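You operate a simulated robot arm through the tools that you are given. There is no shell and no other tool. Be economical: measure what you need, move in short steps, check, and stop when the job is done.

You run a simulated two-armed robot. Do the job below in one go: nothing can be reset, and whatever is moved stays where it is left.

TASK
Hold the light box tray steady and stand the green bottle in it.
Fine: the bottle is in the small drawer by the vanity; shut it; then slide the tray back level with the roller tray; leave the other bottle. Where these are worked on the way, their far stop is far enough and under half their travel is too little: small drawer by the vanity.

Only the result counts: the job must be done as asked and must still hold three seconds after the hand-in. Knocking over, shifting, dropping, spilling or breaking anything else fails it.

THE ROBOT
Two 6-joint arms with two-finger parallel grippers on one trunk, on a base that drives. Base frame: it is fixed to the floor where the robot stands at the start and does not move with it; the origin is under the middle of the robot, x ahead of it, y to its left, z up. Units: m, degrees, N and s.
The left shoulder is at the start at [0.06, 0.187, 1.022], the right one opposite. With the tool pointing down near the work surface each hand reaches from about 0.2 to 0.62 m from the robot's upright axis, wherever it stands, measured 20 degrees to its own side. Places, roughly: box tray (16x11x6 cm) [0.7, 0.3, 0.9]; lift [0.7, 0.3, 0.9]; small drawer by the vanity [0.6, -0.1, 0.7]. Payload 1.57 kg a hand.
The TCP of each hand is the grasp point between the finger pads, 0.03 m short of the fingertips. In the tool frame z runs along the fingers and y along their closing line. The gripper opens to 0.11 m. The fingers are 0.024 m wide and 0.012 m thick; the gripper's body (0.048 by 0.112 m) begins 0.078 m behind the TCP.
Orientation is that of the tool frame in the base frame, as a unit quaternion [x, y, z, w]. With the fingers straight down and closing along the base's y, the tool's x points along the base's -x, its y along +y and its z along -z.

THE INTERFACE
- The arms move only by the tool apply_moves. It takes "left_motion", "right_motion" or both (then of equal length, played together; a hand with none holds still); each is a list of rows, each a list of 7 numbers: the shift along the base's x, y, z in units of 30 mm (1.0 is 30 mm), then the turn, a rotation vector about the base's x, y, z in units of 8 degrees (1.0 is 8 degrees), then the gripper command, from -1 (shut) to 1 (fully open), values between in proportion. In form: [[tx, ty, tz, ax, ay, az, gripper], ...]. A call has 1 to 12 rows; each row shifts and turns the commanded pose from where the row before left it. A call with a number of a shift or a turn outside -1 to 1 is refused whole. Each row takes 0.2 s and may step no farther than 0.05 m and 8.6 degrees from the row before; otherwise, or with a gripper value out of range, the whole call is refused. Where a pose cannot be reached the arm comes as near as it can. A force on the tool above 50 N (or 10 N above the force at the start of the call, whichever is more), or a blocked arm, ends the call early, and 0.2 s more pass. The fingers move at their own pace (about 0.153 m/s each) and stop on an object; they squeeze with about 28 N. The grip force told is the motor's: it shows also when the fingers shut on nothing. Time passes only in rows, and 0.2 s behind the last, so rows that do not move let the fingers close. The reply holds the time, the measured pose of the TCP, the force on the tool along the base axes, the opening and the grip force, in the units named above and with some noise, with the torque about the TCP (base axes, N m) and any sound that the robot's microphone picked up.
- Cameras (640 x 400 px; columns grow to the right, rows downward): "scene" is now at [0.0164, 0.0193, 1.5615]; the picture's right is [0.26, -0.96, 0.00], its down [-0.74, -0.20, -0.64] and it looks along [0.62, 0.17, -0.77] (base axes); focal length 260 px, centre (320, 200). "left" rides on the left gripper at [0.07, -0.016, -0.141] in its tool frame; the picture's right is [0.23, 0.97, 0.00], its down [-0.85, 0.20, -0.48] and it looks along [-0.47, 0.11, 0.88] (tool axes); focal length 222 px, centre (320, 200). "right" rides on the right gripper at [0.07, 0.016, -0.141] in its tool frame; the picture's right is [-0.23, 0.97, 0.00], its down [-0.86, -0.20, -0.48] and it looks along [-0.47, -0.11, 0.88] (tool axes); focal length 222 px, centre (320, 200). There is no depth. A picture from a camera that has moved, and an enlarged one, comes with that camera's place and axes in the base frame and with its lens.
- snapshot(camera): a new picture of that camera. The clock stands still meanwhile.
- slide_trunk(by): slides the trunk up (or, below 0, down) by that many m; the arms and the scene camera ride with it, the base frame stays. It gives what a move gives, with no picture.
- base_move(legs): drives the robot by 1 to 6 legs, each [ahead, left, turn to the left] in m, m and degrees, along the robot's own axes; the way and the turn of a leg run together, so that a leg with both is an arc; at most 1.5 m and 180 degrees a leg. The arms and the cameras ride along, it lands a little off, and it stops where it bumps. It gives what a move gives.
- head_to(pan, tilt): turns the head with the scene camera to pan (to the left, within 86 degrees either way) and tilt (down, from -29 to 69), counted from straight ahead of the robot. It gives what a move gives.
- close_up(camera, box): a new picture of the part [left, top, right, bottom] of that camera's present view, enlarged. The clock stands still meanwhile.
- finish_job(): hands the job in; it is judged then, once.

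Go step by step. Nothing tells you exact positions but the pictures and the camera data: compare them with the known pose of the tool, close in by small moves and look again before you grip or let go. The budget is 120 turns and 92 pictures, counting those below and the enlarged ones. Unless the task says otherwise, let go and move clear before handing in, and close with one line.

The tools are called by a JSON object that holds its "api" and its "payload". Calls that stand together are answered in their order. apply_moves: Moves the arms, as the interface text tells. Its arguments: {"type":"object","properties":{"left_motion":{"type":"array"},"right_motion":{"type":"array"}},"required":[]} The other tools are called the same way: slide_trunk (by) slides the trunk up or down; base_move (legs) drives the base; head_to (pan, tilt) turns the head that bears the scene camera; snapshot (camera) takes a picture; close_up (camera, box) takes an enlarged picture of a part of a camera's view; finish_job () hands the job in.

At the start:

```text
time: 0.0
left_position: [0.3812, 0.32, 1.1896]
left_tcp_rot: [0.0, 1.0, 0.001, 0.0]
left_wrist_force: [0.3, 0.6, -0.5]
left_moment: [0.0, -0.03, 0.0]
left_grip_width: 0.1097
left_grasp_force: 0.0
right_position: [0.2797, 0.0205, 1.0956]
right_tcp_rot: [0.0, 1.0, 0.001, 0.0]
right_wrist_force: [-0.2, 1.3, -0.2]
right_moment: [-0.03, 0.02, 0.0]
right_grip_width: 0.1102
right_grasp_force: 0.1
trunk travel left (down, up): [-0.65, 0.34]
robot x, y, heading: [0.0005, -0.003, 0.0]
head pan, tilt: [15.2, 50.2]
```

scene: 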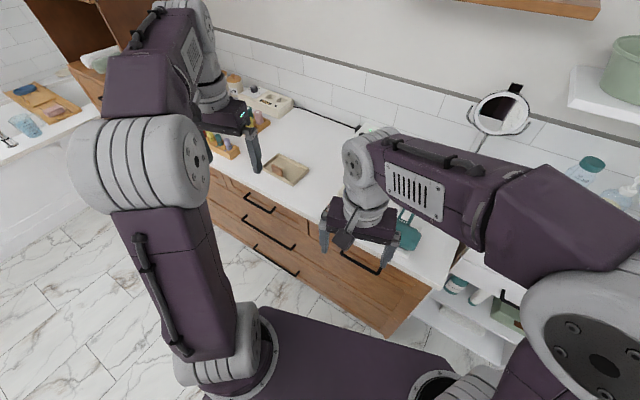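
right: 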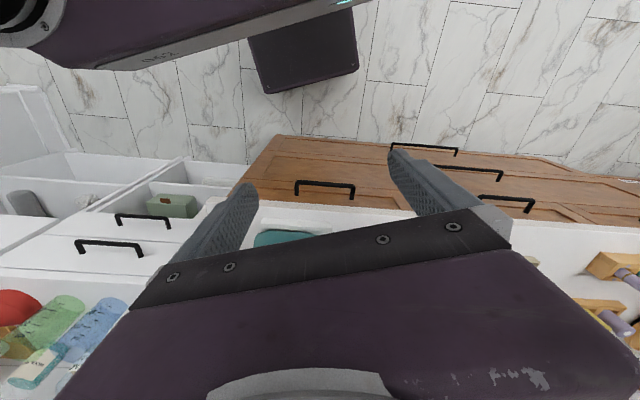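
left: 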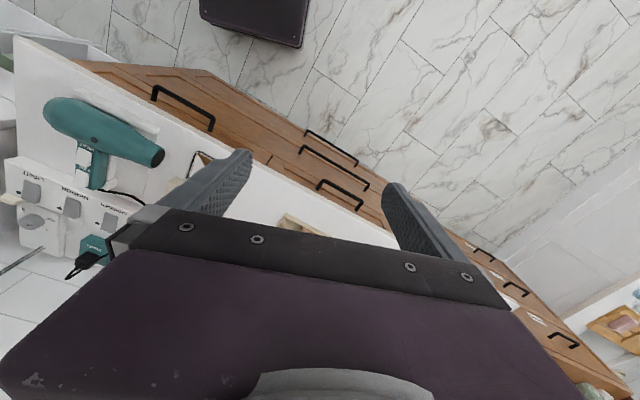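

I see the counter with a beige tray on it, a wooden drawer cabinet and white drawers on the right, but the arms hide much of it. I'll pan the head to each side to find the box tray, the lift, the roller tray and the small drawer.

{"api": "close_up", "payload": {"camera": "scene", "box": [180, 60, 400, 200]}}

{"api": "head_to", "payload": {"pan": -20, "tilt": 45}}

{"api": "snapshot", "payload": {"camera": "scene"}}

```text
2.86 times, centred on (290, 130) of scene
camera zoom: at [0.0164, 0.0193, 1.5615], right [0.26, -0.96, 0.0], down [-0.74, -0.2, -0.64], along [0.62, 0.17, -0.77], focal length 742 px, centre (406, 400)
```

zoom: 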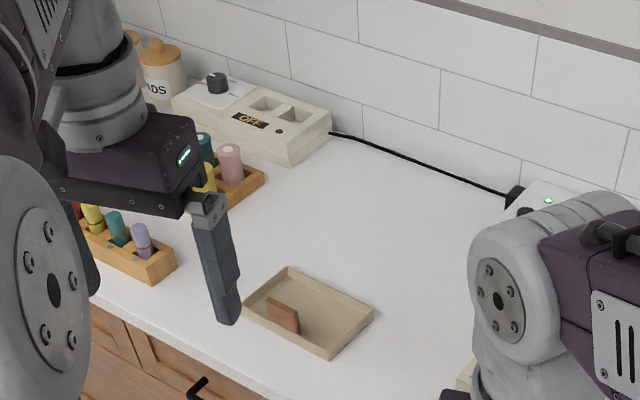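

```text
time: 1.0
left_position: [0.3804, 0.3214, 1.1899]
left_tcp_rot: [0.0, 1.0, -0.001, 0.0]
left_wrist_force: [1.2, 0.3, -0.3]
left_moment: [-0.01, -0.01, 0.0]
left_grip_width: 0.1102
left_grasp_force: 0.1
right_position: [0.2801, 0.0203, 1.097]
right_tcp_rot: [-0.001, 1.0, 0.0, 0.001]
right_wrist_force: [-1.1, 1.2, 0.2]
right_moment: [-0.03, -0.01, 0.02]
right_grip_width: 0.1101
right_grasp_force: 0.1
trunk travel left (down, up): [-0.65, 0.34]
robot x, y, heading: [-0.0028, 0.0034, 0.2]
head pan, tilt: [-20.0, 45.0]
```

```text
87 pictures are left
camera scene: at [0.0188, -0.0286, 1.5687], right [-0.34, -0.94, 0.0], down [-0.66, 0.24, -0.71], along [0.66, -0.24, -0.71], focal length 260 px, centre (320, 200)
```

scene: 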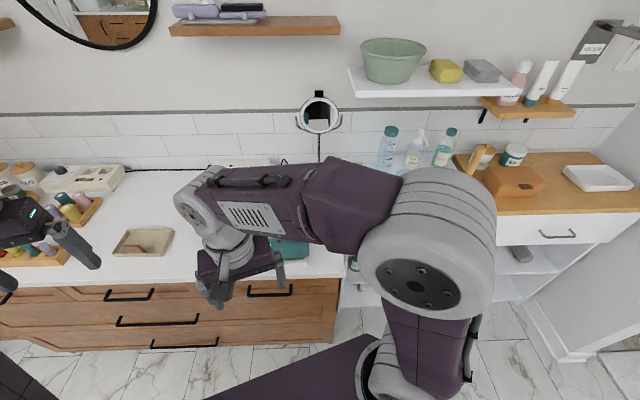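

The beige tray projects to about (0.66, 0.32, 0.9), so it is the box tray, and the counter is near z 0.87. I'll move the right hand to the right and look straight down toward the drawers.

{"api": "apply_moves", "payload": {"right_motion": [[0, -1, 0.5, 0, 0, 0, 1], [0, -1, 0.5, 0, 0, 0, 1], [0, -1, 0.5, 0, 0, 0, 1], [0, -1, 0.5, 0, 0, 0, 1], [0, -1, 0, 0, 0, 0, 1], [0, -1, 0, 0, 0, 0, 1], [0, -1, 0, 0, 0, 0, 1], [0, -1, 0, 0, 0, 0, 1], [0, -1, 0, 0, 0, 0, 1], [0, -1, 0, 0, 0, 0, 1]]}}

{"api": "head_to", "payload": {"pan": 0, "tilt": 50}}

{"api": "snapshot", "payload": {"camera": "scene"}}

{"api": "snapshot", "payload": {"camera": "right"}}

```text
time: 3.2
left_position: [0.3801, 0.3209, 1.1903]
left_tcp_rot: [0.0, 1.0, 0.002, 0.0]
left_wrist_force: [-0.2, -0.9, 0.6]
left_moment: [0.04, -0.03, 0.0]
left_grip_width: 0.1099
left_grasp_force: 0.0
right_position: [0.2813, -0.2782, 1.1556]
right_tcp_rot: [-0.002, 1.0, 0.0, 0.001]
right_wrist_force: [0.1, 0.4, 0.4]
right_moment: [0.01, -0.01, -0.01]
right_grip_width: 0.1099
right_grasp_force: 0.0
trunk travel left (down, up): [-0.65, 0.34]
robot x, y, heading: [0.0015, -0.0003, -0.1]
head pan, tilt: [-20.0, 45.0]
```

```text
time: 4.0
left_position: [0.3797, 0.321, 1.1895]
left_tcp_rot: [0.001, 1.0, 0.0, 0.0]
left_wrist_force: [0.9, 0.4, 0.6]
left_moment: [-0.04, 0.0, -0.02]
left_grip_width: 0.1102
left_grasp_force: 0.1
right_position: [0.2796, -0.2767, 1.1565]
right_tcp_rot: [0.0, 1.0, 0.001, 0.0]
right_wrist_force: [0.4, 0.2, -0.2]
right_moment: [0.01, -0.01, -0.02]
right_grip_width: 0.1097
right_grasp_force: 0.1
trunk travel left (down, up): [-0.65, 0.34]
robot x, y, heading: [0.0011, 0.0005, 0.2]
head pan, tilt: [0.0, 50.0]
```

```text
86 pictures are left
camera scene: at [0.0193, -0.0009, 1.5618], right [0.0, -1.0, 0.0], down [-0.77, 0.0, -0.64], along [0.64, 0.0, -0.77], focal length 260 px, centre (320, 200)
```

scene: 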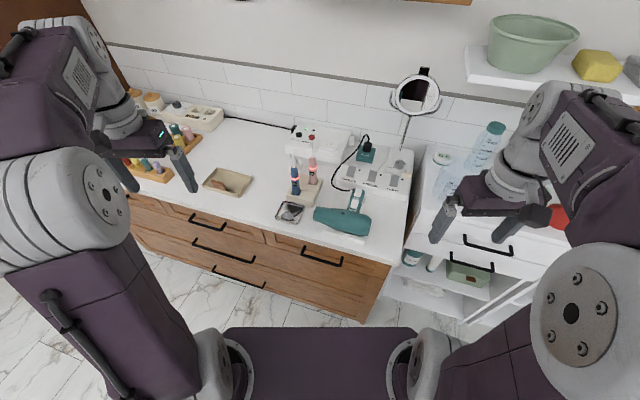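

```text
85 pictures are left
camera right: at [0.21, -0.2615, 1.2983], right [0.23, 0.97, 0.0], down [0.86, -0.2, 0.48], along [0.47, -0.11, -0.88], focal length 222 px, centre (320, 200)
```

right: 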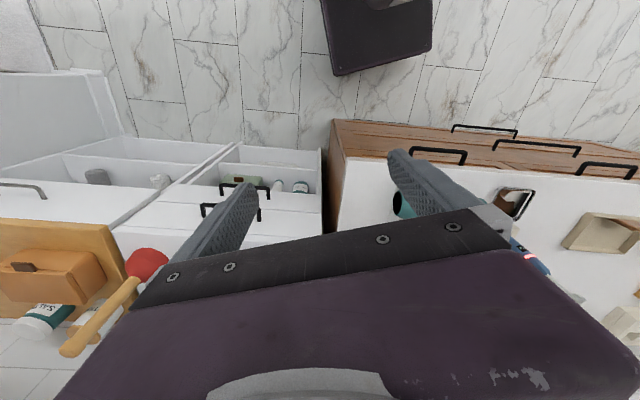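

The drawer nearest (0.6, -0.1, 0.7) looks like the small top-right one in the wooden cabinet, its handle near (0.44, -0.01, 0.75). I'll enlarge the picture to check both areas.

{"api": "close_up", "payload": {"camera": "scene", "box": [260, 150, 420, 310]}}

{"api": "close_up", "payload": {"camera": "scene", "box": [110, 80, 330, 220]}}

{"api": "close_up", "payload": {"camera": "scene", "box": [380, 130, 600, 330]}}

```text
2.50 times, centred on (340, 230) of scene
camera zoom: at [0.0193, -0.0009, 1.5618], right [0.0, -1.0, 0.0], down [-0.77, 0.0, -0.64], along [0.64, 0.0, -0.77], focal length 650 px, centre (270, 125)
```

zoom: 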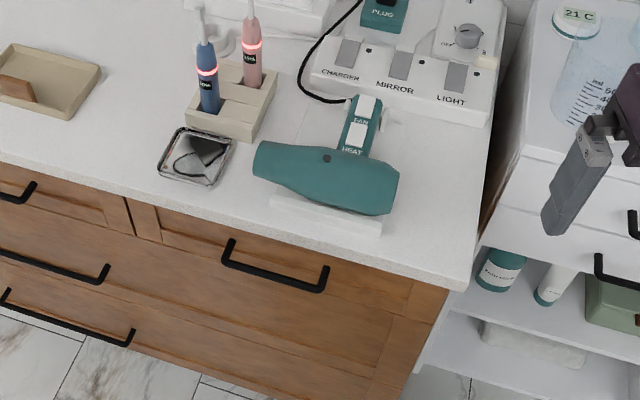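

```text
2.86 times, centred on (220, 150) of scene
camera zoom: at [0.0193, -0.0009, 1.5618], right [0.0, -1.0, 0.0], down [-0.77, 0.0, -0.64], along [0.64, 0.0, -0.77], focal length 742 px, centre (606, 343)
```

zoom: 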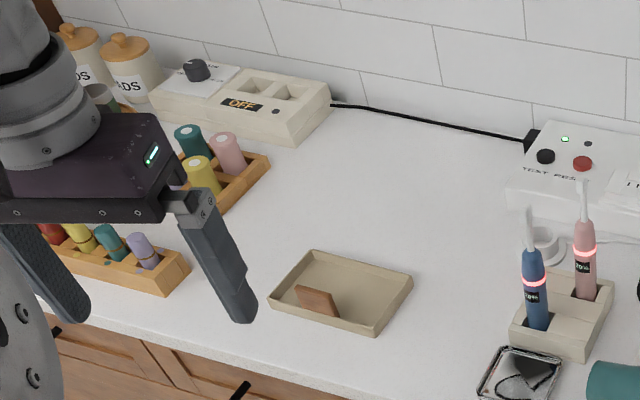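

```text
2.00 times, centred on (490, 230) of scene
camera zoom: at [0.0193, -0.0009, 1.5618], right [0.0, -1.0, 0.0], down [-0.77, 0.0, -0.64], along [0.64, 0.0, -0.77], focal length 520 px, centre (-20, 140)
```

zoom: 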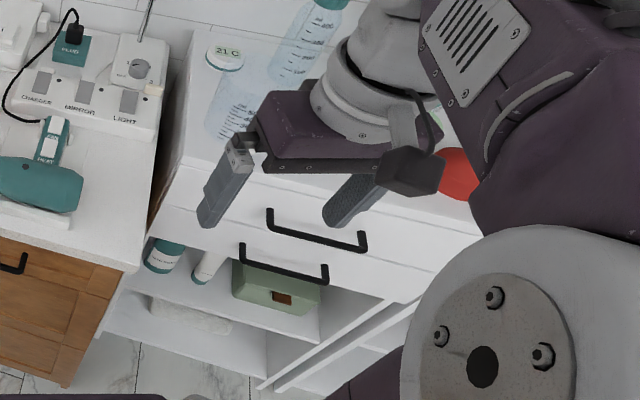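

The front of the cabinet runs at about -16.5° of yaw. The small drawer's handle is near (0.437, -0.006, 0.735) and the counter top near 0.83. I'll turn square to the cabinet and stand between the drawer and the tray.

{"api": "base_move", "payload": {"legs": [[0, 0, -16.5], [-0.1, 0.33, 0]]}}

{"api": "head_to", "payload": {"pan": -10, "tilt": 50}}

{"api": "snapshot", "payload": {"camera": "scene"}}

{"api": "snapshot", "payload": {"camera": "left"}}

```text
time: 7.2
left_position: [0.4567, 0.5452, 1.1881]
left_tcp_rot: [0.143, 0.99, 0.001, 0.0]
left_wrist_force: [0.2, -0.6, 0.2]
left_moment: [-0.01, -0.01, 0.01]
left_grip_width: 0.1098
left_grasp_force: 0.0
right_position: [0.1898, -0.0002, 1.1562]
right_tcp_rot: [0.144, 0.99, 0.001, 0.0]
right_wrist_force: [-0.2, 0.1, 0.8]
right_moment: [0.0, 0.02, 0.01]
right_grip_width: 0.1102
right_grasp_force: 0.2
trunk travel left (down, up): [-0.65, 0.34]
robot x, y, heading: [0.0005, 0.3481, -16.7]
head pan, tilt: [0.0, 50.0]
```

```text
time: 8.0
left_position: [0.4564, 0.5461, 1.1897]
left_tcp_rot: [0.143, 0.99, 0.0, 0.0]
left_wrist_force: [-0.2, 0.2, -0.5]
left_moment: [0.0, -0.01, -0.01]
left_grip_width: 0.1097
left_grasp_force: 0.2
right_position: [0.1912, 0.001, 1.1573]
right_tcp_rot: [0.144, 0.99, 0.001, 0.0]
right_wrist_force: [0.6, 0.3, -0.3]
right_moment: [0.0, -0.02, -0.02]
right_grip_width: 0.1101
right_grasp_force: 0.0
trunk travel left (down, up): [-0.65, 0.34]
robot x, y, heading: [-0.0023, 0.3448, -16.7]
head pan, tilt: [-10.0, 50.0]
```

```text
81 pictures are left
camera scene: at [0.014, 0.3291, 1.5618], right [-0.45, -0.89, 0.0], down [-0.69, 0.34, -0.64], along [0.58, -0.29, -0.77], focal length 260 px, centre (320, 200)
```

scene: 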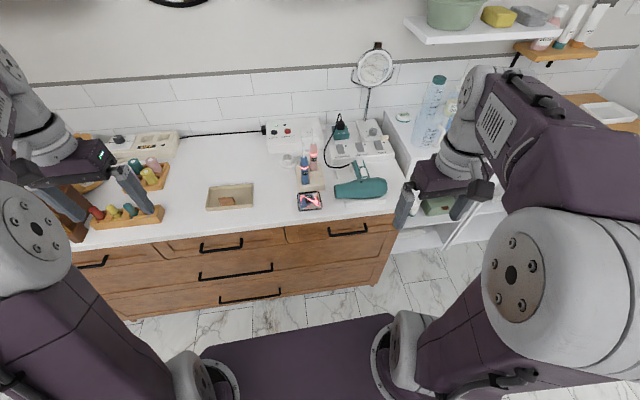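

```text
80 pictures are left
camera left: at [0.3855, 0.5526, 1.3301], right [0.06, 1.0, 0.0], down [0.88, -0.05, 0.48], along [0.48, -0.03, -0.88], focal length 222 px, centre (320, 200)
```

left: 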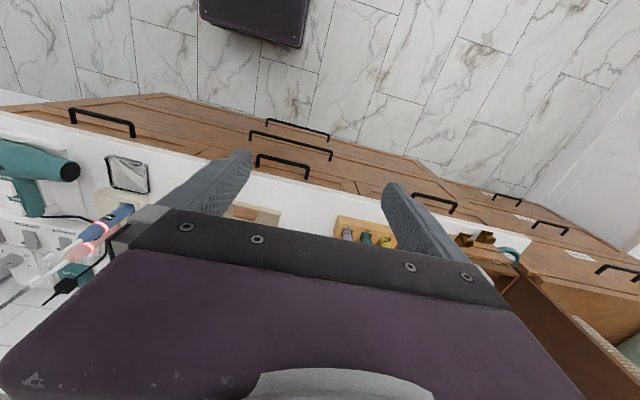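

I'm now square to the cabinet. I'll enlarge the handle and the tray region before moving the arm.

{"api": "close_up", "payload": {"camera": "scene", "box": [280, 180, 420, 270]}}

{"api": "close_up", "payload": {"camera": "scene", "box": [70, 130, 270, 255]}}

```text
4.44 times, centred on (350, 225) of scene
camera zoom: at [0.014, 0.3291, 1.5618], right [-0.45, -0.89, 0.0], down [-0.69, 0.34, -0.64], along [0.58, -0.29, -0.77], focal length 1155 px, centre (187, 89)
```

zoom: 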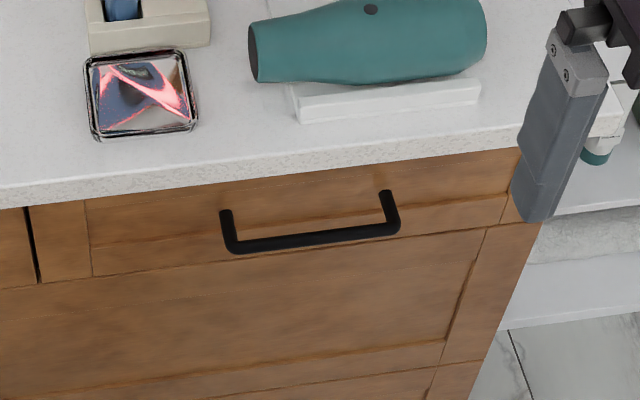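

```text
3.20 times, centred on (170, 192) of scene
camera zoom: at [0.014, 0.3291, 1.5618], right [-0.45, -0.89, 0.0], down [-0.69, 0.34, -0.64], along [0.58, -0.29, -0.77], focal length 832 px, centre (800, 224)
```

zoom: 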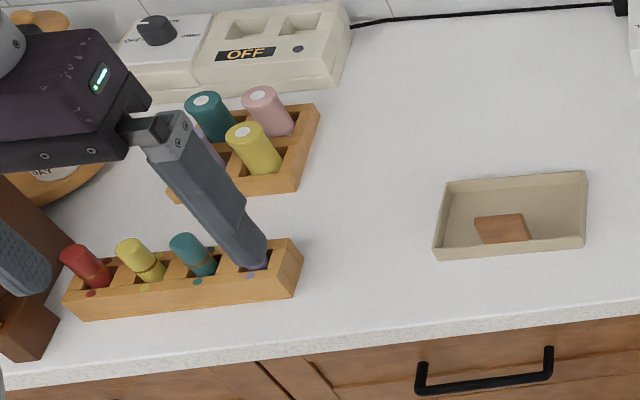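

The handle bar is at about (0.438, -0.003, 0.74). I'll turn the right hand so that it closes vertically, then pitch it forward.

{"api": "apply_moves", "payload": {"right_motion": [[0, 0, -0.3, 0, 0, -1, 1], [0, 0, -0.3, 0, 0, -1, 1], [0, 0, -0.3, 0, 0, -1, 1], [0, 0, -0.3, 0, 0, -1, 1], [0, 0, -0.3, 0, 0, -1, 1], [0, 0, -0.3, 0, 0, -1, 1], [0, 0, -0.3, 0, 0, -1, 1], [0, 0, -0.3, 0, 0, -1, 1], [0, 0, -0.3, 0, 0, -1, 1], [0, 0, -0.3, 0, 0, -1, 1], [0, 0, -0.3, 0, 0, -1, 1], [0, 0, 0, 0, 0, -0.25, 1]]}}

```text
time: 10.6
left_position: [0.4561, 0.5465, 1.1908]
left_tcp_rot: [0.144, 0.99, 0.0, -0.001]
left_wrist_force: [-1.1, 0.6, 0.3]
left_moment: [-0.05, -0.01, 0.03]
left_grip_width: 0.11
left_grasp_force: 0.0
right_position: [0.1897, 0.0002, 1.0579]
right_tcp_rot: [0.802, 0.597, 0.001, 0.0]
right_wrist_force: [0.0, 0.2, -0.4]
right_moment: [0.03, 0.01, 0.02]
right_grip_width: 0.1099
right_grasp_force: 0.0
trunk travel left (down, up): [-0.65, 0.34]
robot x, y, heading: [0.0004, 0.3479, -16.6]
head pan, tilt: [-10.0, 50.0]
```

{"api": "apply_moves", "payload": {"right_motion": [[0.3, 0.08, -0.9, -0.285, -0.958, 0, 1], [0.5, 0.08, -0.9, -0.285, -0.958, 0, 1], [0.6, 0.08, -0.95, -0.285, -0.958, 0, 1], [0.7, 0.08, -0.95, -0.285, -0.958, 0, 1], [0.7, 0.08, -0.95, -0.285, -0.958, 0, 1], [0.7, 0.08, -0.95, -0.285, -0.958, 0, 1], [0.7, 0.08, -0.95, -0.285, -0.958, 0, 0.3], [0.7, 0.08, -0.95, -0.14, -0.479, 0, 0.3], [0.6, 0.08, -0.95, 0, 0, 0, 0.3]]}}

{"api": "snapshot", "payload": {"camera": "right"}}

{"api": "snapshot", "payload": {"camera": "scene"}}

```text
time: 12.6
left_position: [0.4584, 0.5446, 1.1894]
left_tcp_rot: [0.144, 0.99, 0.002, 0.001]
left_wrist_force: [-0.3, -0.3, -0.3]
left_moment: [0.01, 0.0, 0.01]
left_grip_width: 0.1099
left_grasp_force: 0.0
right_position: [0.3996, -0.0242, 0.8383]
right_tcp_rot: [0.701, 0.534, 0.296, 0.369]
right_wrist_force: [-0.2, 0.8, 0.5]
right_moment: [0.0, -0.02, 0.01]
right_grip_width: 0.0714
right_grasp_force: 0.1
right hand out of reach, approached as far as the arm can: row 3, 4, 5, 6, 9
trunk travel left (down, up): [-0.65, 0.34]
robot x, y, heading: [-0.0002, 0.3465, -16.6]
head pan, tilt: [-10.0, 50.0]
```

```text
77 pictures are left
camera right: at [0.3113, 0.0685, 0.932], right [0.46, -0.37, 0.81], down [-0.71, -0.7, 0.08], along [0.53, -0.61, -0.59], focal length 222 px, centre (320, 200)
```

right: 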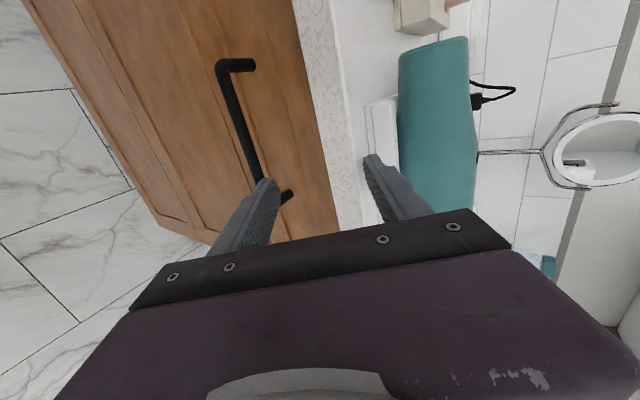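

```text
76 pictures are left
camera scene: at [0.0147, 0.3272, 1.5618], right [-0.45, -0.89, 0.0], down [-0.69, 0.34, -0.64], along [0.57, -0.29, -0.77], focal length 260 px, centre (320, 200)
```

scene: 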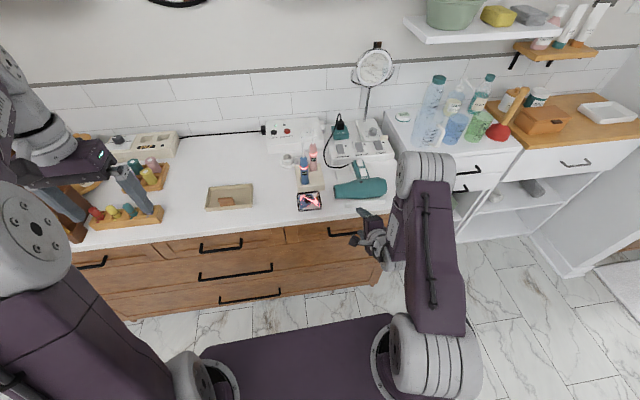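

The right hand was out of reach because the shoulder sits too high. I'll back the hand off a little, lower the trunk and check.

{"api": "apply_moves", "payload": {"right_motion": [[-0.9, 0.27, 0.5, 0, 0, 0, 0.3], [-0.9, 0.27, 0.5, 0, 0, 0, 0.3], [-0.9, 0.27, 0.5, 0, 0, 0, 0.3], [0, 0, 0, 0, 0, 0, 0.3]]}}

{"api": "slide_trunk", "payload": {"by": -0.2}}

```text
time: 13.6
left_position: [0.4568, 0.5456, 1.1907]
left_tcp_rot: [0.144, 0.99, 0.0, -0.001]
left_wrist_force: [-0.3, -0.2, 0.0]
left_moment: [0.0, -0.01, 0.01]
left_grip_width: 0.1098
left_grasp_force: 0.1
right_position: [0.3411, -0.0172, 0.866]
right_tcp_rot: [0.701, 0.534, 0.294, 0.37]
right_wrist_force: [0.8, -0.3, 0.3]
right_moment: [0.0, 0.0, 0.0]
right_grip_width: 0.0716
right_grasp_force: 0.0
right hand out of reach, approached as far as the arm can: row 2, 3
trunk travel left (down, up): [-0.65, 0.34]
robot x, y, heading: [0.003, 0.3464, -16.7]
head pan, tilt: [-10.0, 50.0]
```

```text
time: 15.7
left_position: [0.4554, 0.5453, 0.9899]
left_tcp_rot: [0.143, 0.99, 0.0, 0.0]
left_wrist_force: [0.3, -1.5, -0.6]
left_moment: [0.01, -0.01, -0.01]
left_grip_width: 0.1098
left_grasp_force: 0.0
right_position: [0.3413, -0.0173, 0.6653]
right_tcp_rot: [0.702, 0.532, 0.294, 0.371]
right_wrist_force: [0.7, 0.0, 0.0]
right_moment: [-0.01, 0.02, -0.02]
right_grip_width: 0.0715
right_grasp_force: 0.0
trunk travel left (down, up): [-0.45, 0.54]
robot x, y, heading: [-0.0001, 0.348, -16.3]
head pan, tilt: [-10.0, 50.0]
```

{"api": "apply_moves", "payload": {"right_motion": [[0, 0.25, 1, 0, 0, 0, 0.3], [0, 0.25, 1, 0, 0, 0, 0.3], [0, 0.25, 1, 0, 0, 0, 0.3], [0, 0.25, 1, 0, 0, 0, 0.3], [0, 0, 0, 0, 0, 0, 0.3]]}}

{"api": "snapshot", "payload": {"camera": "right"}}

```text
time: 16.9
left_position: [0.4569, 0.5455, 0.9892]
left_tcp_rot: [0.143, 0.99, 0.001, 0.0]
left_wrist_force: [-0.2, 0.4, 0.2]
left_moment: [-0.01, 0.02, -0.02]
left_grip_width: 0.1098
left_grasp_force: 0.1
right_position: [0.3842, -0.0199, 0.7671]
right_tcp_rot: [0.702, 0.534, 0.293, 0.369]
right_wrist_force: [-0.4, -0.1, 0.1]
right_moment: [0.02, 0.0, -0.03]
right_grip_width: 0.0717
right_grasp_force: 0.0
right hand out of reach, approached as far as the arm can: row 1, 2, 3, 4
trunk travel left (down, up): [-0.45, 0.54]
robot x, y, heading: [0.0013, 0.3452, -16.7]
head pan, tilt: [-10.0, 50.0]
```

```text
75 pictures are left
camera right: at [0.2965, 0.0736, 0.8606], right [0.46, -0.37, 0.81], down [-0.71, -0.7, 0.08], along [0.53, -0.61, -0.59], focal length 222 px, centre (320, 200)
```

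right: 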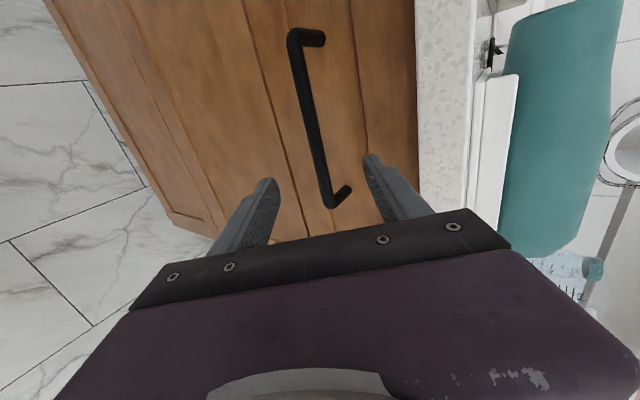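

The fingers already line up in height, but the arm is too folded here. I'll back the base 0.12 m and bring the hand forward again.

{"api": "base_move", "payload": {"legs": [[-0.14, 0, 0]]}}

{"api": "apply_moves", "payload": {"right_motion": [[0.7, 0.1, 0, 0, 0, 0, 0.3], [0.7, 0.1, 0, 0, 0, 0, 0.3], [0.7, 0, 0, 0, 0, 0, 0.3], [0, 0, 0, 0, 0, 0, 0.3]]}}

{"api": "snapshot", "payload": {"camera": "right"}}

```text
time: 18.3
left_position: [0.3198, 0.5866, 0.9905]
left_tcp_rot: [0.143, 0.99, 0.0, 0.0]
left_wrist_force: [-0.8, 0.1, 1.2]
left_moment: [-0.03, -0.03, 0.0]
left_grip_width: 0.11
left_grasp_force: 0.1
right_position: [0.2467, 0.0201, 0.7673]
right_tcp_rot: [0.702, 0.533, 0.294, 0.37]
right_wrist_force: [-0.2, -0.1, 0.5]
right_moment: [-0.03, -0.01, -0.02]
right_grip_width: 0.0713
right_grasp_force: 0.1
trunk travel left (down, up): [-0.45, 0.54]
robot x, y, heading: [-0.137, 0.3873, -16.4]
head pan, tilt: [-10.0, 50.0]
```

```text
time: 19.3
left_position: [0.3201, 0.5862, 0.9903]
left_tcp_rot: [0.144, 0.99, 0.0, -0.001]
left_wrist_force: [0.2, -0.1, 0.7]
left_moment: [-0.02, 0.0, -0.01]
left_grip_width: 0.1099
left_grasp_force: 0.0
right_position: [0.3094, 0.0182, 0.7678]
right_tcp_rot: [0.701, 0.535, 0.297, 0.367]
right_wrist_force: [-0.2, -0.3, -0.2]
right_moment: [0.0, 0.01, -0.01]
right_grip_width: 0.0717
right_grasp_force: 0.1
right hand out of reach, approached as far as the arm can: row 2, 3
trunk travel left (down, up): [-0.45, 0.54]
robot x, y, heading: [-0.1349, 0.386, -16.7]
head pan, tilt: [-10.0, 50.0]
```

```text
74 pictures are left
camera right: at [0.2205, 0.1104, 0.8625], right [0.46, -0.37, 0.8], down [-0.71, -0.7, 0.08], along [0.53, -0.61, -0.59], focal length 222 px, centre (320, 200)
```

right: 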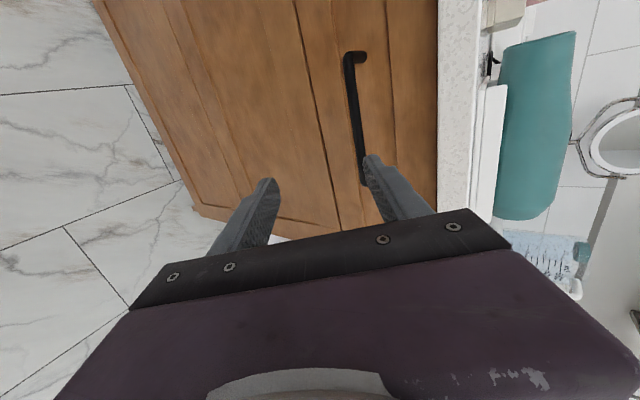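

The arm can't go further in this posture, so I'll let the base and trunk do the approach. First I'll see whether the hand can pitch nearer to level, so the upper finger clears the drawer face.

{"api": "apply_moves", "payload": {"right_motion": [[0, 0, 0, -0.285, -0.958, 0, 0], [0, 0, 0, -0.285, -0.958, 0, 0], [0, 0, 0, -0.285, -0.958, 0, 0], [0, 0, 0, 0, 0, 0, 0]]}}

```text
time: 20.3
left_position: [0.3205, 0.5866, 0.9909]
left_tcp_rot: [0.144, 0.99, 0.0, 0.0]
left_wrist_force: [0.7, 0.1, 0.1]
left_moment: [-0.03, 0.03, -0.02]
left_grip_width: 0.1098
left_grasp_force: 0.1
right_position: [0.3047, 0.0094, 0.7699]
right_tcp_rot: [0.605, 0.467, 0.397, 0.509]
right_wrist_force: [0.2, 0.6, -0.1]
right_moment: [-0.02, -0.02, 0.02]
right_grip_width: 0.0551
right_grasp_force: 0.1
right hand out of reach, approached as far as the arm can: row 1
trunk travel left (down, up): [-0.45, 0.54]
robot x, y, heading: [-0.1356, 0.3852, -16.6]
head pan, tilt: [-10.0, 50.0]
```

{"api": "slide_trunk", "payload": {"by": -0.03}}

{"api": "base_move", "payload": {"legs": [[0.06, 0.026, 0]]}}

{"api": "snapshot", "payload": {"camera": "right"}}

{"api": "snapshot", "payload": {"camera": "scene"}}

```text
time: 21.0
left_position: [0.3217, 0.5874, 0.9601]
left_tcp_rot: [0.143, 0.99, 0.001, 0.0]
left_wrist_force: [0.0, -0.1, -0.5]
left_moment: [0.01, 0.0, 0.0]
left_grip_width: 0.11
left_grasp_force: 0.0
right_position: [0.3053, 0.008, 0.7393]
right_tcp_rot: [0.605, 0.467, 0.397, 0.508]
right_wrist_force: [-0.4, 0.1, 0.1]
right_moment: [0.03, 0.0, 0.03]
right_grip_width: 0.0547
right_grasp_force: 0.0
trunk travel left (down, up): [-0.42, 0.57]
robot x, y, heading: [-0.1403, 0.3901, -16.4]
head pan, tilt: [-10.0, 50.0]
```

```text
time: 22.0
left_position: [0.3886, 0.5955, 0.958]
left_tcp_rot: [0.144, 0.99, 0.0, 0.0]
left_wrist_force: [-0.2, 0.5, 0.4]
left_moment: [-0.01, 0.07, 0.02]
left_grip_width: 0.1101
left_grasp_force: 0.0
right_position: [0.371, 0.0187, 0.7388]
right_tcp_rot: [0.606, 0.468, 0.396, 0.508]
right_wrist_force: [1.2, 0.7, 0.1]
right_moment: [0.03, -0.01, 0.02]
right_grip_width: 0.0549
right_grasp_force: 0.0
trunk travel left (down, up): [-0.42, 0.57]
robot x, y, heading: [-0.0699, 0.397, -16.8]
head pan, tilt: [-10.0, 50.0]
```

```text
73 pictures are left
camera right: at [0.256, 0.1189, 0.7799], right [0.1, -0.27, 0.96], down [-0.7, -0.7, -0.12], along [0.7, -0.66, -0.26], focal length 222 px, centre (320, 200)
```

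right: 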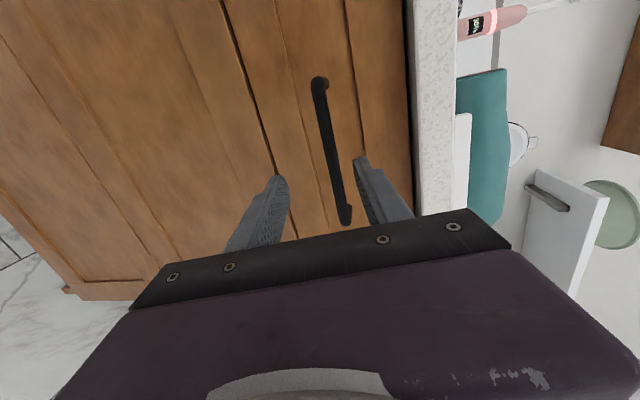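

```text
72 pictures are left
camera scene: at [-0.0546, 0.3769, 1.3317], right [-0.45, -0.89, 0.0], down [-0.69, 0.34, -0.64], along [0.57, -0.29, -0.77], focal length 260 px, centre (320, 200)
```

scene: 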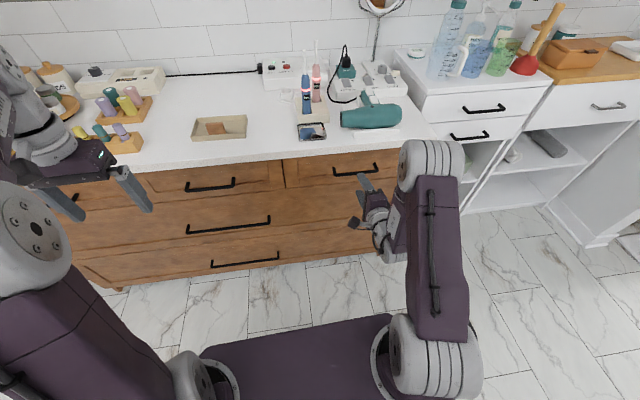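

The bar sits between the fingers at z≈0.742. I'll drive the last 6 cm and close.

{"api": "base_move", "payload": {"legs": [[0.06, -0.01, 0]]}}

{"api": "apply_moves", "payload": {"right_motion": [[0, 0, 0, 0, 0, 0, -1], [0, 0, 0, 0, 0, 0, -1], [0, 0, 0, 0, 0, 0, -1]]}}

{"api": "snapshot", "payload": {"camera": "right"}}

```text
time: 23.0
left_position: [0.4414, 0.5677, 0.9588]
left_tcp_rot: [0.145, 0.989, 0.001, 0.0]
left_wrist_force: [0.9, -0.8, -0.4]
left_moment: [-0.02, 0.08, -0.02]
left_grip_width: 0.1101
left_grasp_force: 0.0
right_position: [0.4257, -0.0096, 0.7396]
right_tcp_rot: [0.606, 0.467, 0.397, 0.507]
right_wrist_force: [0.8, 0.0, -0.4]
right_moment: [-0.04, 0.0, -0.02]
right_grip_width: 0.0553
right_grasp_force: 0.1
trunk travel left (down, up): [-0.42, 0.57]
robot x, y, heading: [-0.0172, 0.3703, -16.4]
head pan, tilt: [-10.0, 50.0]
```

```text
time: 23.8
left_position: [0.4392, 0.5679, 0.9603]
left_tcp_rot: [0.144, 0.99, 0.0, 0.001]
left_wrist_force: [0.2, -1.0, -0.3]
left_moment: [-0.02, 0.0, 0.0]
left_grip_width: 0.11
left_grasp_force: 0.0
right_position: [0.4241, -0.0086, 0.7414]
right_tcp_rot: [0.603, 0.467, 0.398, 0.509]
right_wrist_force: [0.3, -1.7, 12.0]
right_moment: [0.37, -0.26, 0.25]
right_grip_width: 0.0118
right_grasp_force: 28.9
trunk travel left (down, up): [-0.42, 0.57]
robot x, y, heading: [-0.0184, 0.3667, -16.5]
head pan, tilt: [-10.0, 50.0]
```

```text
71 pictures are left
camera right: at [0.3084, 0.0924, 0.7815], right [0.1, -0.27, 0.96], down [-0.7, -0.7, -0.12], along [0.71, -0.66, -0.25], focal length 222 px, centre (320, 200)
```

right: 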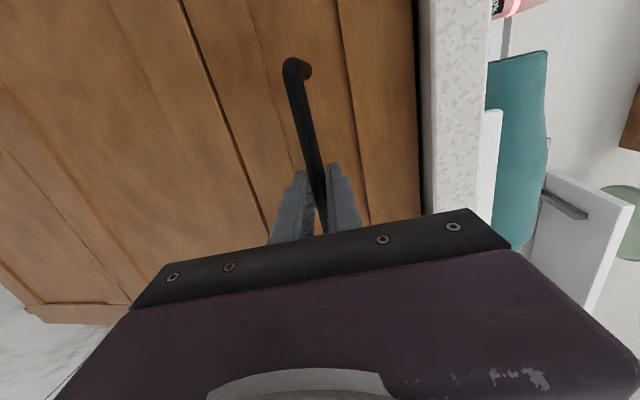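

The handle is gripped (opening 0.012). I'll pull the drawer straight out by driving back.

{"api": "base_move", "payload": {"legs": [[-0.12, 0, 0]]}}

{"api": "snapshot", "payload": {"camera": "scene"}}

```text
time: 25.0
left_position: [0.3251, 0.6043, 0.9592]
left_tcp_rot: [0.144, 0.99, -0.001, 0.001]
left_wrist_force: [-0.5, 0.5, 0.4]
left_moment: [0.01, -0.04, 0.0]
left_grip_width: 0.11
left_grasp_force: 0.1
right_position: [0.3099, 0.0288, 0.7412]
right_tcp_rot: [0.603, 0.468, 0.398, 0.509]
right_wrist_force: [6.4, 17.8, 11.6]
right_moment: [0.49, -0.3, 0.26]
right_grip_width: 0.0116
right_grasp_force: 28.7
trunk travel left (down, up): [-0.42, 0.57]
robot x, y, heading: [-0.1304, 0.4029, -16.7]
head pan, tilt: [-10.0, 50.0]
```

```text
70 pictures are left
camera scene: at [-0.1179, 0.3885, 1.3319], right [-0.45, -0.89, 0.0], down [-0.68, 0.34, -0.64], along [0.58, -0.29, -0.76], focal length 260 px, centre (320, 200)
```

scene: 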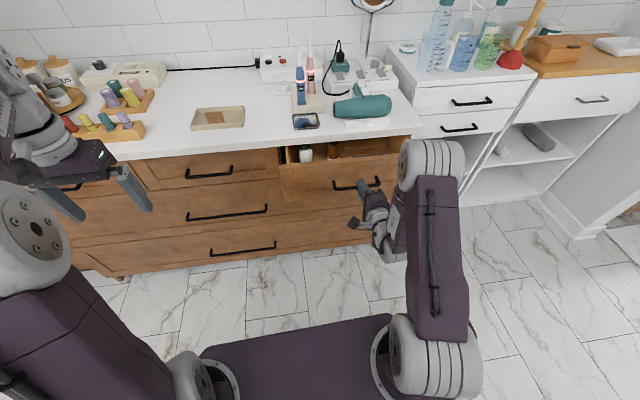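

The drawer is opening and bottles are visible inside. I'll keep pulling.

{"api": "base_move", "payload": {"legs": [[-0.1, 0.004, 0]]}}

{"api": "snapshot", "payload": {"camera": "scene"}}

```text
time: 26.1
left_position: [0.2298, 0.6351, 0.9608]
left_tcp_rot: [0.145, 0.989, -0.001, 0.001]
left_wrist_force: [-0.3, 0.5, 0.2]
left_moment: [-0.04, -0.04, 0.01]
left_grip_width: 0.1101
left_grasp_force: 0.1
right_position: [0.215, 0.0589, 0.7411]
right_tcp_rot: [0.604, 0.468, 0.398, 0.509]
right_wrist_force: [0.7, 1.9, 12.4]
right_moment: [0.29, -0.25, -0.07]
right_grip_width: 0.0116
right_grasp_force: 29.2
trunk travel left (down, up): [-0.42, 0.57]
robot x, y, heading: [-0.2254, 0.4346, -16.7]
head pan, tilt: [-10.0, 50.0]
```

```text
69 pictures are left
camera scene: at [-0.2138, 0.4188, 1.3319], right [-0.45, -0.89, 0.0], down [-0.68, 0.34, -0.64], along [0.58, -0.29, -0.76], focal length 260 px, centre (320, 200)
```

scene: 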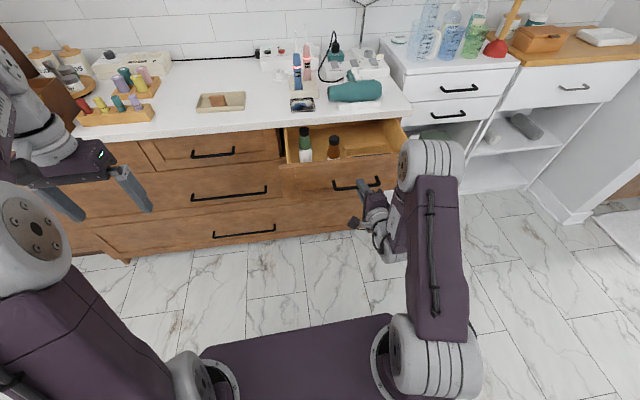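

{"api": "base_move", "payload": {"legs": [[-0.06, 0, 0]]}}

{"api": "close_up", "payload": {"camera": "scene", "box": [250, 70, 430, 220]}}

```text
time: 27.1
left_position: [0.1738, 0.6531, 0.9602]
left_tcp_rot: [0.145, 0.989, 0.0, 0.001]
left_wrist_force: [0.1, -0.9, -0.4]
left_moment: [-0.01, -0.02, -0.04]
left_grip_width: 0.1098
left_grasp_force: 0.0
right_position: [0.1587, 0.0774, 0.7406]
right_tcp_rot: [0.603, 0.469, 0.398, 0.508]
right_wrist_force: [3.6, 10.3, 10.0]
right_moment: [0.43, -0.24, 0.46]
right_grip_width: 0.012
right_grasp_force: 29.2
trunk travel left (down, up): [-0.42, 0.57]
robot x, y, heading: [-0.2823, 0.4525, -16.6]
head pan, tilt: [-10.0, 50.0]
```

```text
2.67 times, centred on (340, 145) of scene
camera zoom: at [-0.2692, 0.4365, 1.3319], right [-0.45, -0.89, 0.0], down [-0.68, 0.34, -0.64], along [0.58, -0.29, -0.76], focal length 693 px, centre (267, 347)
```

zoom: 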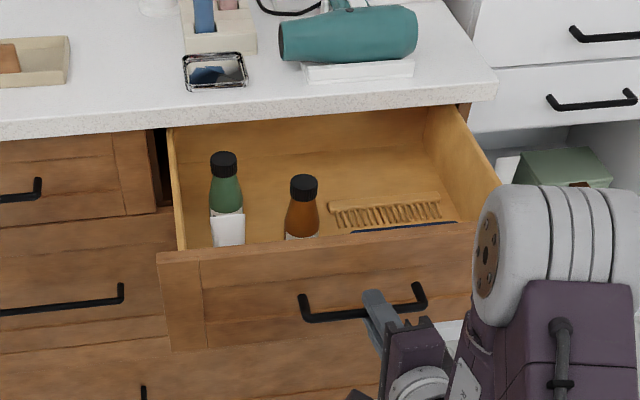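

The drawer is well open. The green bottle stands on the left and an amber one to its right. I'll let go of the handle, back off and look into the drawer.

{"api": "apply_moves", "payload": {"right_motion": [[0, 0, 0, 0, 0, 0, -0.1], [0, 0, 0, 0, 0, 0, -0.1], [0, 0, 0, 0, 0, 0, -0.1]]}}

{"api": "base_move", "payload": {"legs": [[-0.1, 0, 0]]}}

{"api": "slide_trunk", "payload": {"by": 0.3}}

{"api": "head_to", "payload": {"pan": -10, "tilt": 42}}

{"api": "snapshot", "payload": {"camera": "scene"}}

```text
time: 27.9
left_position: [0.1744, 0.651, 0.9594]
left_tcp_rot: [0.144, 0.99, 0.001, -0.001]
left_wrist_force: [0.9, -0.4, -0.2]
left_moment: [0.01, -0.05, 0.02]
left_grip_width: 0.1101
left_grasp_force: 0.1
right_position: [0.1599, 0.0766, 0.7399]
right_tcp_rot: [0.604, 0.469, 0.399, 0.507]
right_wrist_force: [-0.2, 0.0, -0.6]
right_moment: [0.0, 0.0, 0.04]
right_grip_width: 0.0496
right_grasp_force: 0.0
trunk travel left (down, up): [-0.42, 0.57]
robot x, y, heading: [-0.2798, 0.4488, -16.7]
head pan, tilt: [-10.0, 50.0]
```

```text
time: 29.1
left_position: [0.0792, 0.6805, 0.9612]
left_tcp_rot: [0.143, 0.99, 0.001, 0.0]
left_wrist_force: [-1.0, 0.3, 0.3]
left_moment: [0.03, -0.01, -0.03]
left_grip_width: 0.11
left_grasp_force: 0.0
right_position: [0.0634, 0.1051, 0.7402]
right_tcp_rot: [0.604, 0.468, 0.399, 0.507]
right_wrist_force: [-0.1, 0.8, -0.1]
right_moment: [0.02, -0.02, -0.01]
right_grip_width: 0.0495
right_grasp_force: 0.0
trunk travel left (down, up): [-0.42, 0.57]
robot x, y, heading: [-0.3766, 0.4814, -16.5]
head pan, tilt: [-10.0, 50.0]
```

```text
time: 32.1
left_position: [0.0798, 0.6791, 1.2596]
left_tcp_rot: [0.144, 0.99, 0.0, 0.001]
left_wrist_force: [0.2, 1.1, 0.4]
left_moment: [-0.01, -0.02, -0.03]
left_grip_width: 0.11
left_grasp_force: 0.0
right_position: [0.0634, 0.1048, 1.0385]
right_tcp_rot: [0.604, 0.468, 0.399, 0.507]
right_wrist_force: [-0.2, 0.2, 1.2]
right_moment: [0.01, 0.01, 0.04]
right_grip_width: 0.0494
right_grasp_force: 0.2
trunk travel left (down, up): [-0.72, 0.27]
robot x, y, heading: [-0.3789, 0.4808, -16.7]
head pan, tilt: [-10.0, 50.0]
```

```text
time: 32.8
left_position: [0.0804, 0.6798, 1.2601]
left_tcp_rot: [0.145, 0.99, -0.001, 0.0]
left_wrist_force: [0.0, -0.6, -0.1]
left_moment: [-0.01, -0.01, 0.02]
left_grip_width: 0.11
left_grasp_force: 0.1
right_position: [0.0653, 0.1037, 1.0397]
right_tcp_rot: [0.604, 0.468, 0.399, 0.507]
right_wrist_force: [-0.1, 0.2, 0.5]
right_moment: [0.01, 0.01, 0.01]
right_grip_width: 0.0495
right_grasp_force: 0.0
trunk travel left (down, up): [-0.72, 0.27]
robot x, y, heading: [-0.3775, 0.4809, -16.5]
head pan, tilt: [-10.0, 42.0]
```

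```text
67 pictures are left
camera scene: at [-0.3569, 0.4594, 1.643], right [-0.45, -0.89, 0.0], down [-0.6, 0.3, -0.74], along [0.66, -0.33, -0.67], focal length 260 px, centre (320, 200)
```

scene: 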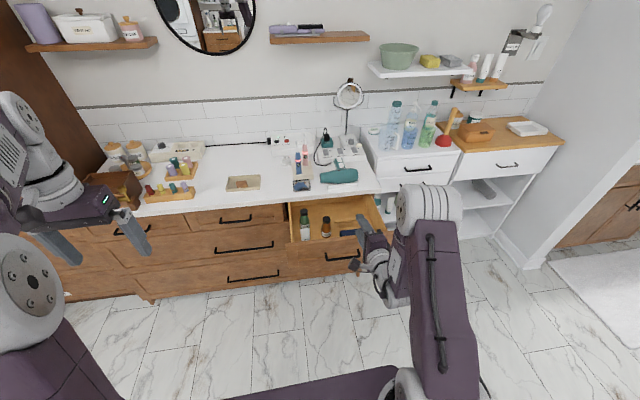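

{"api": "close_up", "payload": {"camera": "scene", "box": [270, 190, 410, 280]}}

{"api": "close_up", "payload": {"camera": "scene", "box": [130, 130, 290, 230]}}

```text
4.44 times, centred on (340, 235) of scene
camera zoom: at [-0.3569, 0.4594, 1.643], right [-0.45, -0.89, 0.0], down [-0.6, 0.3, -0.74], along [0.66, -0.33, -0.67], focal length 1155 px, centre (231, 44)
```

zoom: 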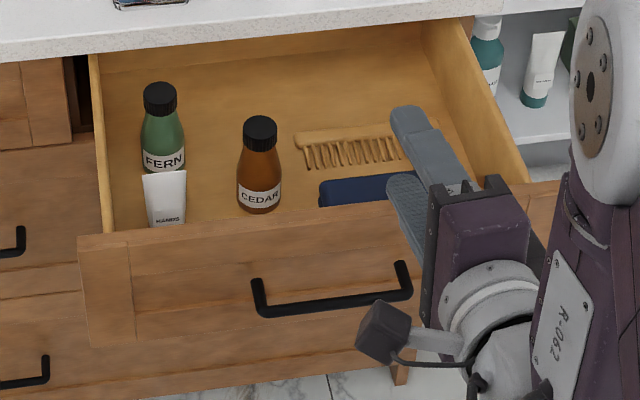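

```text
4.00 times, centred on (210, 180) of scene
camera zoom: at [-0.3569, 0.4594, 1.643], right [-0.45, -0.89, 0.0], down [-0.6, 0.3, -0.74], along [0.66, -0.33, -0.67], focal length 1039 px, centre (760, 280)
```

zoom: 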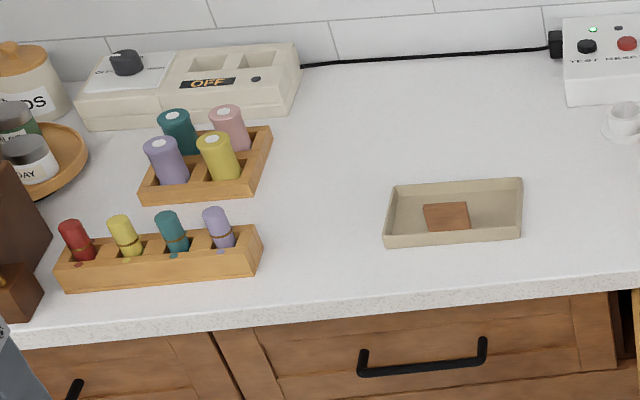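

Under the enlarged view the green bottle is labelled FERN, with a white tube standing close in front of it. The box tray is centred near (0.716, 0.344) on a counter at z≈0.838, with a brown fin inside. I'll point the right hand down again, pull it in, and drive to a spot that serves both the drawer and the tray.

{"api": "apply_moves", "payload": {"right_motion": [[-0.3, 0.1, 0.2, 0.285, 0.958, 0, 1], [-0.3, 0.1, 0.2, 0.285, 0.958, 0, 1], [-0.3, 0.1, 0.2, 0.285, 0.958, 0, 1], [-0.3, 0.1, 0.2, 0.285, 0.958, 0, 1], [-0.3, 0.1, 0.2, 0.285, 0.958, 0, 1], [-0.3, 0.1, 0.2, 0.285, 0.958, 0, 1], [-0.3, 0.1, 0, 0.285, 0.958, 0, 1], [-0.3, 0.1, 0, 0.285, 0.958, 0, 1], [-0.3, 0.1, 0, 0.285, 0.958, 0, 1], [-0.3, 0.1, 0, 0.285, 0.958, 0, 1]]}}

{"api": "base_move", "payload": {"legs": [[0, 0.2, 0], [0.5, 0, 0]]}}

{"api": "snapshot", "payload": {"camera": "right"}}

{"api": "snapshot", "payload": {"camera": "left"}}

```text
time: 35.0
left_position: [0.0807, 0.6792, 1.259]
left_tcp_rot: [0.144, 0.99, 0.0, -0.001]
left_wrist_force: [0.4, 0.0, -0.6]
left_moment: [0.01, 0.04, 0.02]
left_grip_width: 0.1101
left_grasp_force: 0.1
right_position: [-0.0032, 0.1458, 1.0724]
right_tcp_rot: [0.791, 0.598, 0.114, 0.058]
right_wrist_force: [0.4, 0.0, -0.9]
right_moment: [-0.01, 0.0, 0.01]
right_grip_width: 0.1102
right_grasp_force: 0.0
right hand out of reach, approached as far as the arm can: row 6, 7, 8
trunk travel left (down, up): [-0.72, 0.27]
robot x, y, heading: [-0.3771, 0.4827, -16.7]
head pan, tilt: [-10.0, 42.0]
```

```text
time: 39.1
left_position: [0.621, 0.724, 1.2595]
left_tcp_rot: [0.147, 0.989, 0.0, 0.0]
left_wrist_force: [0.1, 0.2, 0.9]
left_moment: [-0.01, 0.02, 0.0]
left_grip_width: 0.1102
left_grasp_force: 0.0
right_position: [0.533, 0.1903, 1.0738]
right_tcp_rot: [0.792, 0.596, 0.117, 0.058]
right_wrist_force: [-0.6, -0.3, -0.2]
right_moment: [-0.05, -0.01, 0.01]
right_grip_width: 0.1098
right_grasp_force: 0.1
trunk travel left (down, up): [-0.72, 0.27]
robot x, y, heading: [0.1651, 0.5266, -17.2]
head pan, tilt: [-10.0, 42.0]
```

```text
64 pictures are left
camera right: at [0.5302, 0.246, 1.2219], right [0.85, -0.49, 0.2], down [-0.53, -0.79, 0.32], along [0.0, -0.38, -0.93], focal length 222 px, centre (320, 200)
```

right: 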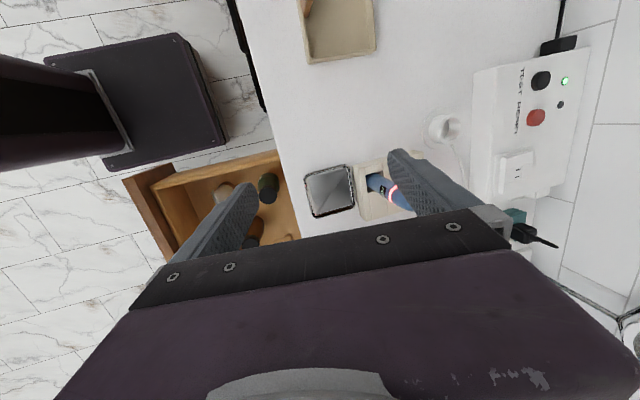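

```text
63 pictures are left
camera left: at [0.5496, 0.7297, 1.4004], right [0.07, 1.0, 0.0], down [0.88, -0.06, 0.48], along [0.48, -0.03, -0.88], focal length 222 px, centre (320, 200)
```

left: 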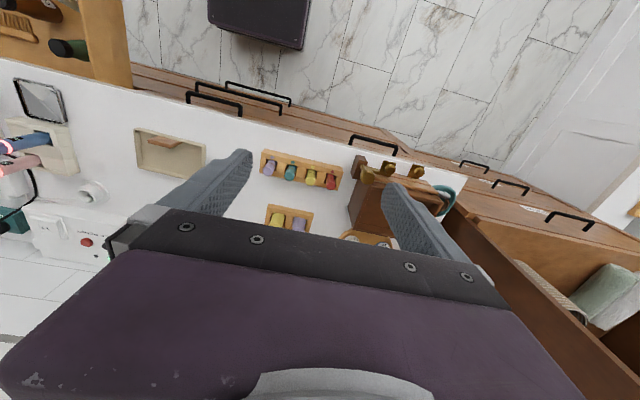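

The bottle cap is near (0.46, 0.148, 0.785). The drawer wall is to its left and the tube in front, so a diagonal grip (front-right to back-left) is clearest. I'll level the hand, turn it 45° and hover over the bottle.

{"api": "apply_moves", "payload": {"right_motion": [[-0.3, -0.2, 0, -0.16, 0.9, 0, 1], [-0.3, -0.2, 0, -0.16, 0.9, 0, 1], [-0.3, -0.2, -0.3, 0, 0, 1, 1], [-0.3, -0.2, -0.3, 0, 0, 1, 1], [-0.3, -0.2, -0.3, 0, 0, 1, 1], [-0.3, -0.2, -0.4, 0, 0, 1, 1], [-0.3, -0.1, -0.5, 0, 0, 1, 1], [-0.3, -0.1, -0.5, 0, 0, 0.6, 1], [0, 0, 0, 0, 0, 0, 1]]}}

{"api": "snapshot", "payload": {"camera": "right"}}

```text
time: 41.1
left_position: [0.6214, 0.7225, 1.2599]
left_tcp_rot: [0.147, 0.989, 0.0, 0.001]
left_wrist_force: [0.0, 0.3, 0.0]
left_moment: [-0.01, 0.0, 0.04]
left_grip_width: 0.1098
left_grasp_force: 0.0
right_position: [0.4616, 0.1484, 1.0036]
right_tcp_rot: [0.509, 0.861, 0.003, -0.001]
right_wrist_force: [1.5, 0.4, -0.2]
right_moment: [0.02, -0.02, 0.02]
right_grip_width: 0.1099
right_grasp_force: 0.1
trunk travel left (down, up): [-0.72, 0.27]
robot x, y, heading: [0.1673, 0.5271, -17.0]
head pan, tilt: [-10.0, 42.0]
```

```text
62 pictures are left
camera right: at [0.4416, 0.2168, 1.1461], right [0.96, 0.27, 0.0], down [0.24, -0.85, 0.47], along [0.13, -0.46, -0.88], focal length 222 px, centre (320, 200)
```

right: 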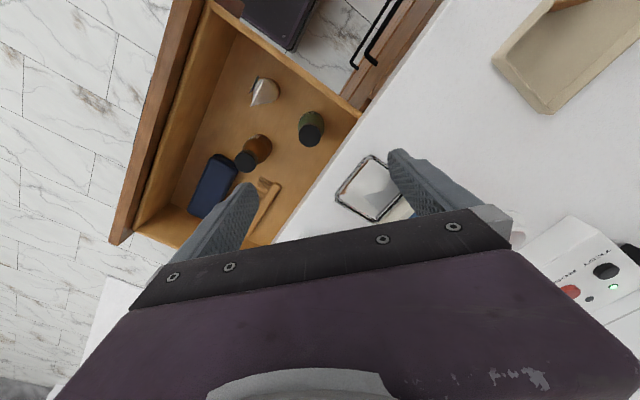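

The cap measures (0.448, 0.142), and the tube is actually about 9 cm in front, so closing sideways is clear and keeps the hand's body off the counter edge. I'll turn the hand back to neutral, lower it and look again.

{"api": "apply_moves", "payload": {"right_motion": [[-0.1, -0.1, 0, 0, 0, 1, 1], [-0.1, -0.1, 0, 0, 0, 1, 1], [-0.1, 0, 0, 0, 0, 1, 1], [-0.1, 0, 0, 0, 0, 1, 1], [-0.1, 0, -0.5, 0, 0, 1, 0.3], [0, 0, -1, 0, 0, 0.6, 0.3], [0, 0, -1, 0, 0, 0, 0.3], [0, 0, 0, 0, 0, 0, 0.3]]}}

{"api": "snapshot", "payload": {"camera": "right"}}

{"api": "snapshot", "payload": {"camera": "scene"}}

```text
time: 42.9
left_position: [0.6204, 0.7233, 1.2601]
left_tcp_rot: [0.147, 0.989, 0.0, -0.001]
left_wrist_force: [0.0, -0.1, -1.0]
left_moment: [0.01, -0.03, -0.01]
left_grip_width: 0.11
left_grasp_force: 0.0
right_position: [0.4453, 0.1432, 0.9283]
right_tcp_rot: [0.143, 0.99, 0.002, -0.002]
right_wrist_force: [-0.3, 0.5, -0.3]
right_moment: [-0.01, -0.01, -0.04]
right_grip_width: 0.0714
right_grasp_force: 0.2
trunk travel left (down, up): [-0.72, 0.27]
robot x, y, heading: [0.165, 0.5275, -16.8]
head pan, tilt: [-10.0, 42.0]
```

```text
61 pictures are left
camera right: at [0.3833, 0.1769, 1.0701], right [0.49, 0.87, 0.0], down [0.76, -0.43, 0.48], along [0.41, -0.23, -0.88], focal length 222 px, centre (320, 200)
```

right: 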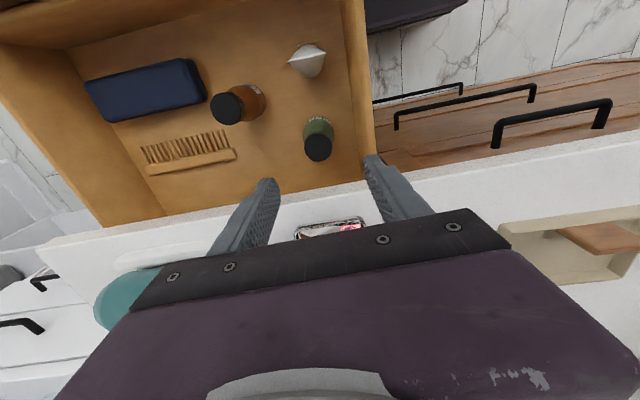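

```text
60 pictures are left
camera scene: at [0.1826, 0.5059, 1.643], right [-0.45, -0.89, 0.0], down [-0.6, 0.3, -0.74], along [0.66, -0.34, -0.67], focal length 260 px, centre (320, 200)
```

scene: 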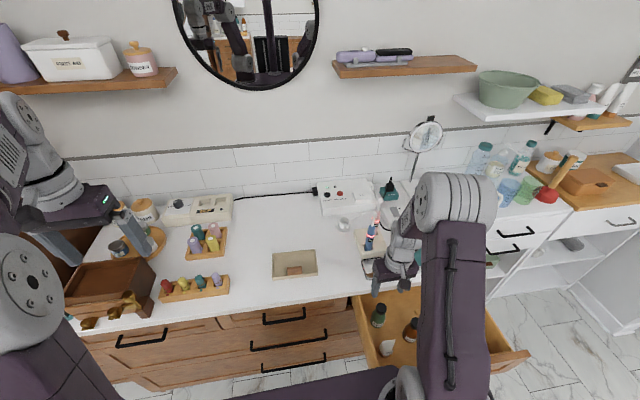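

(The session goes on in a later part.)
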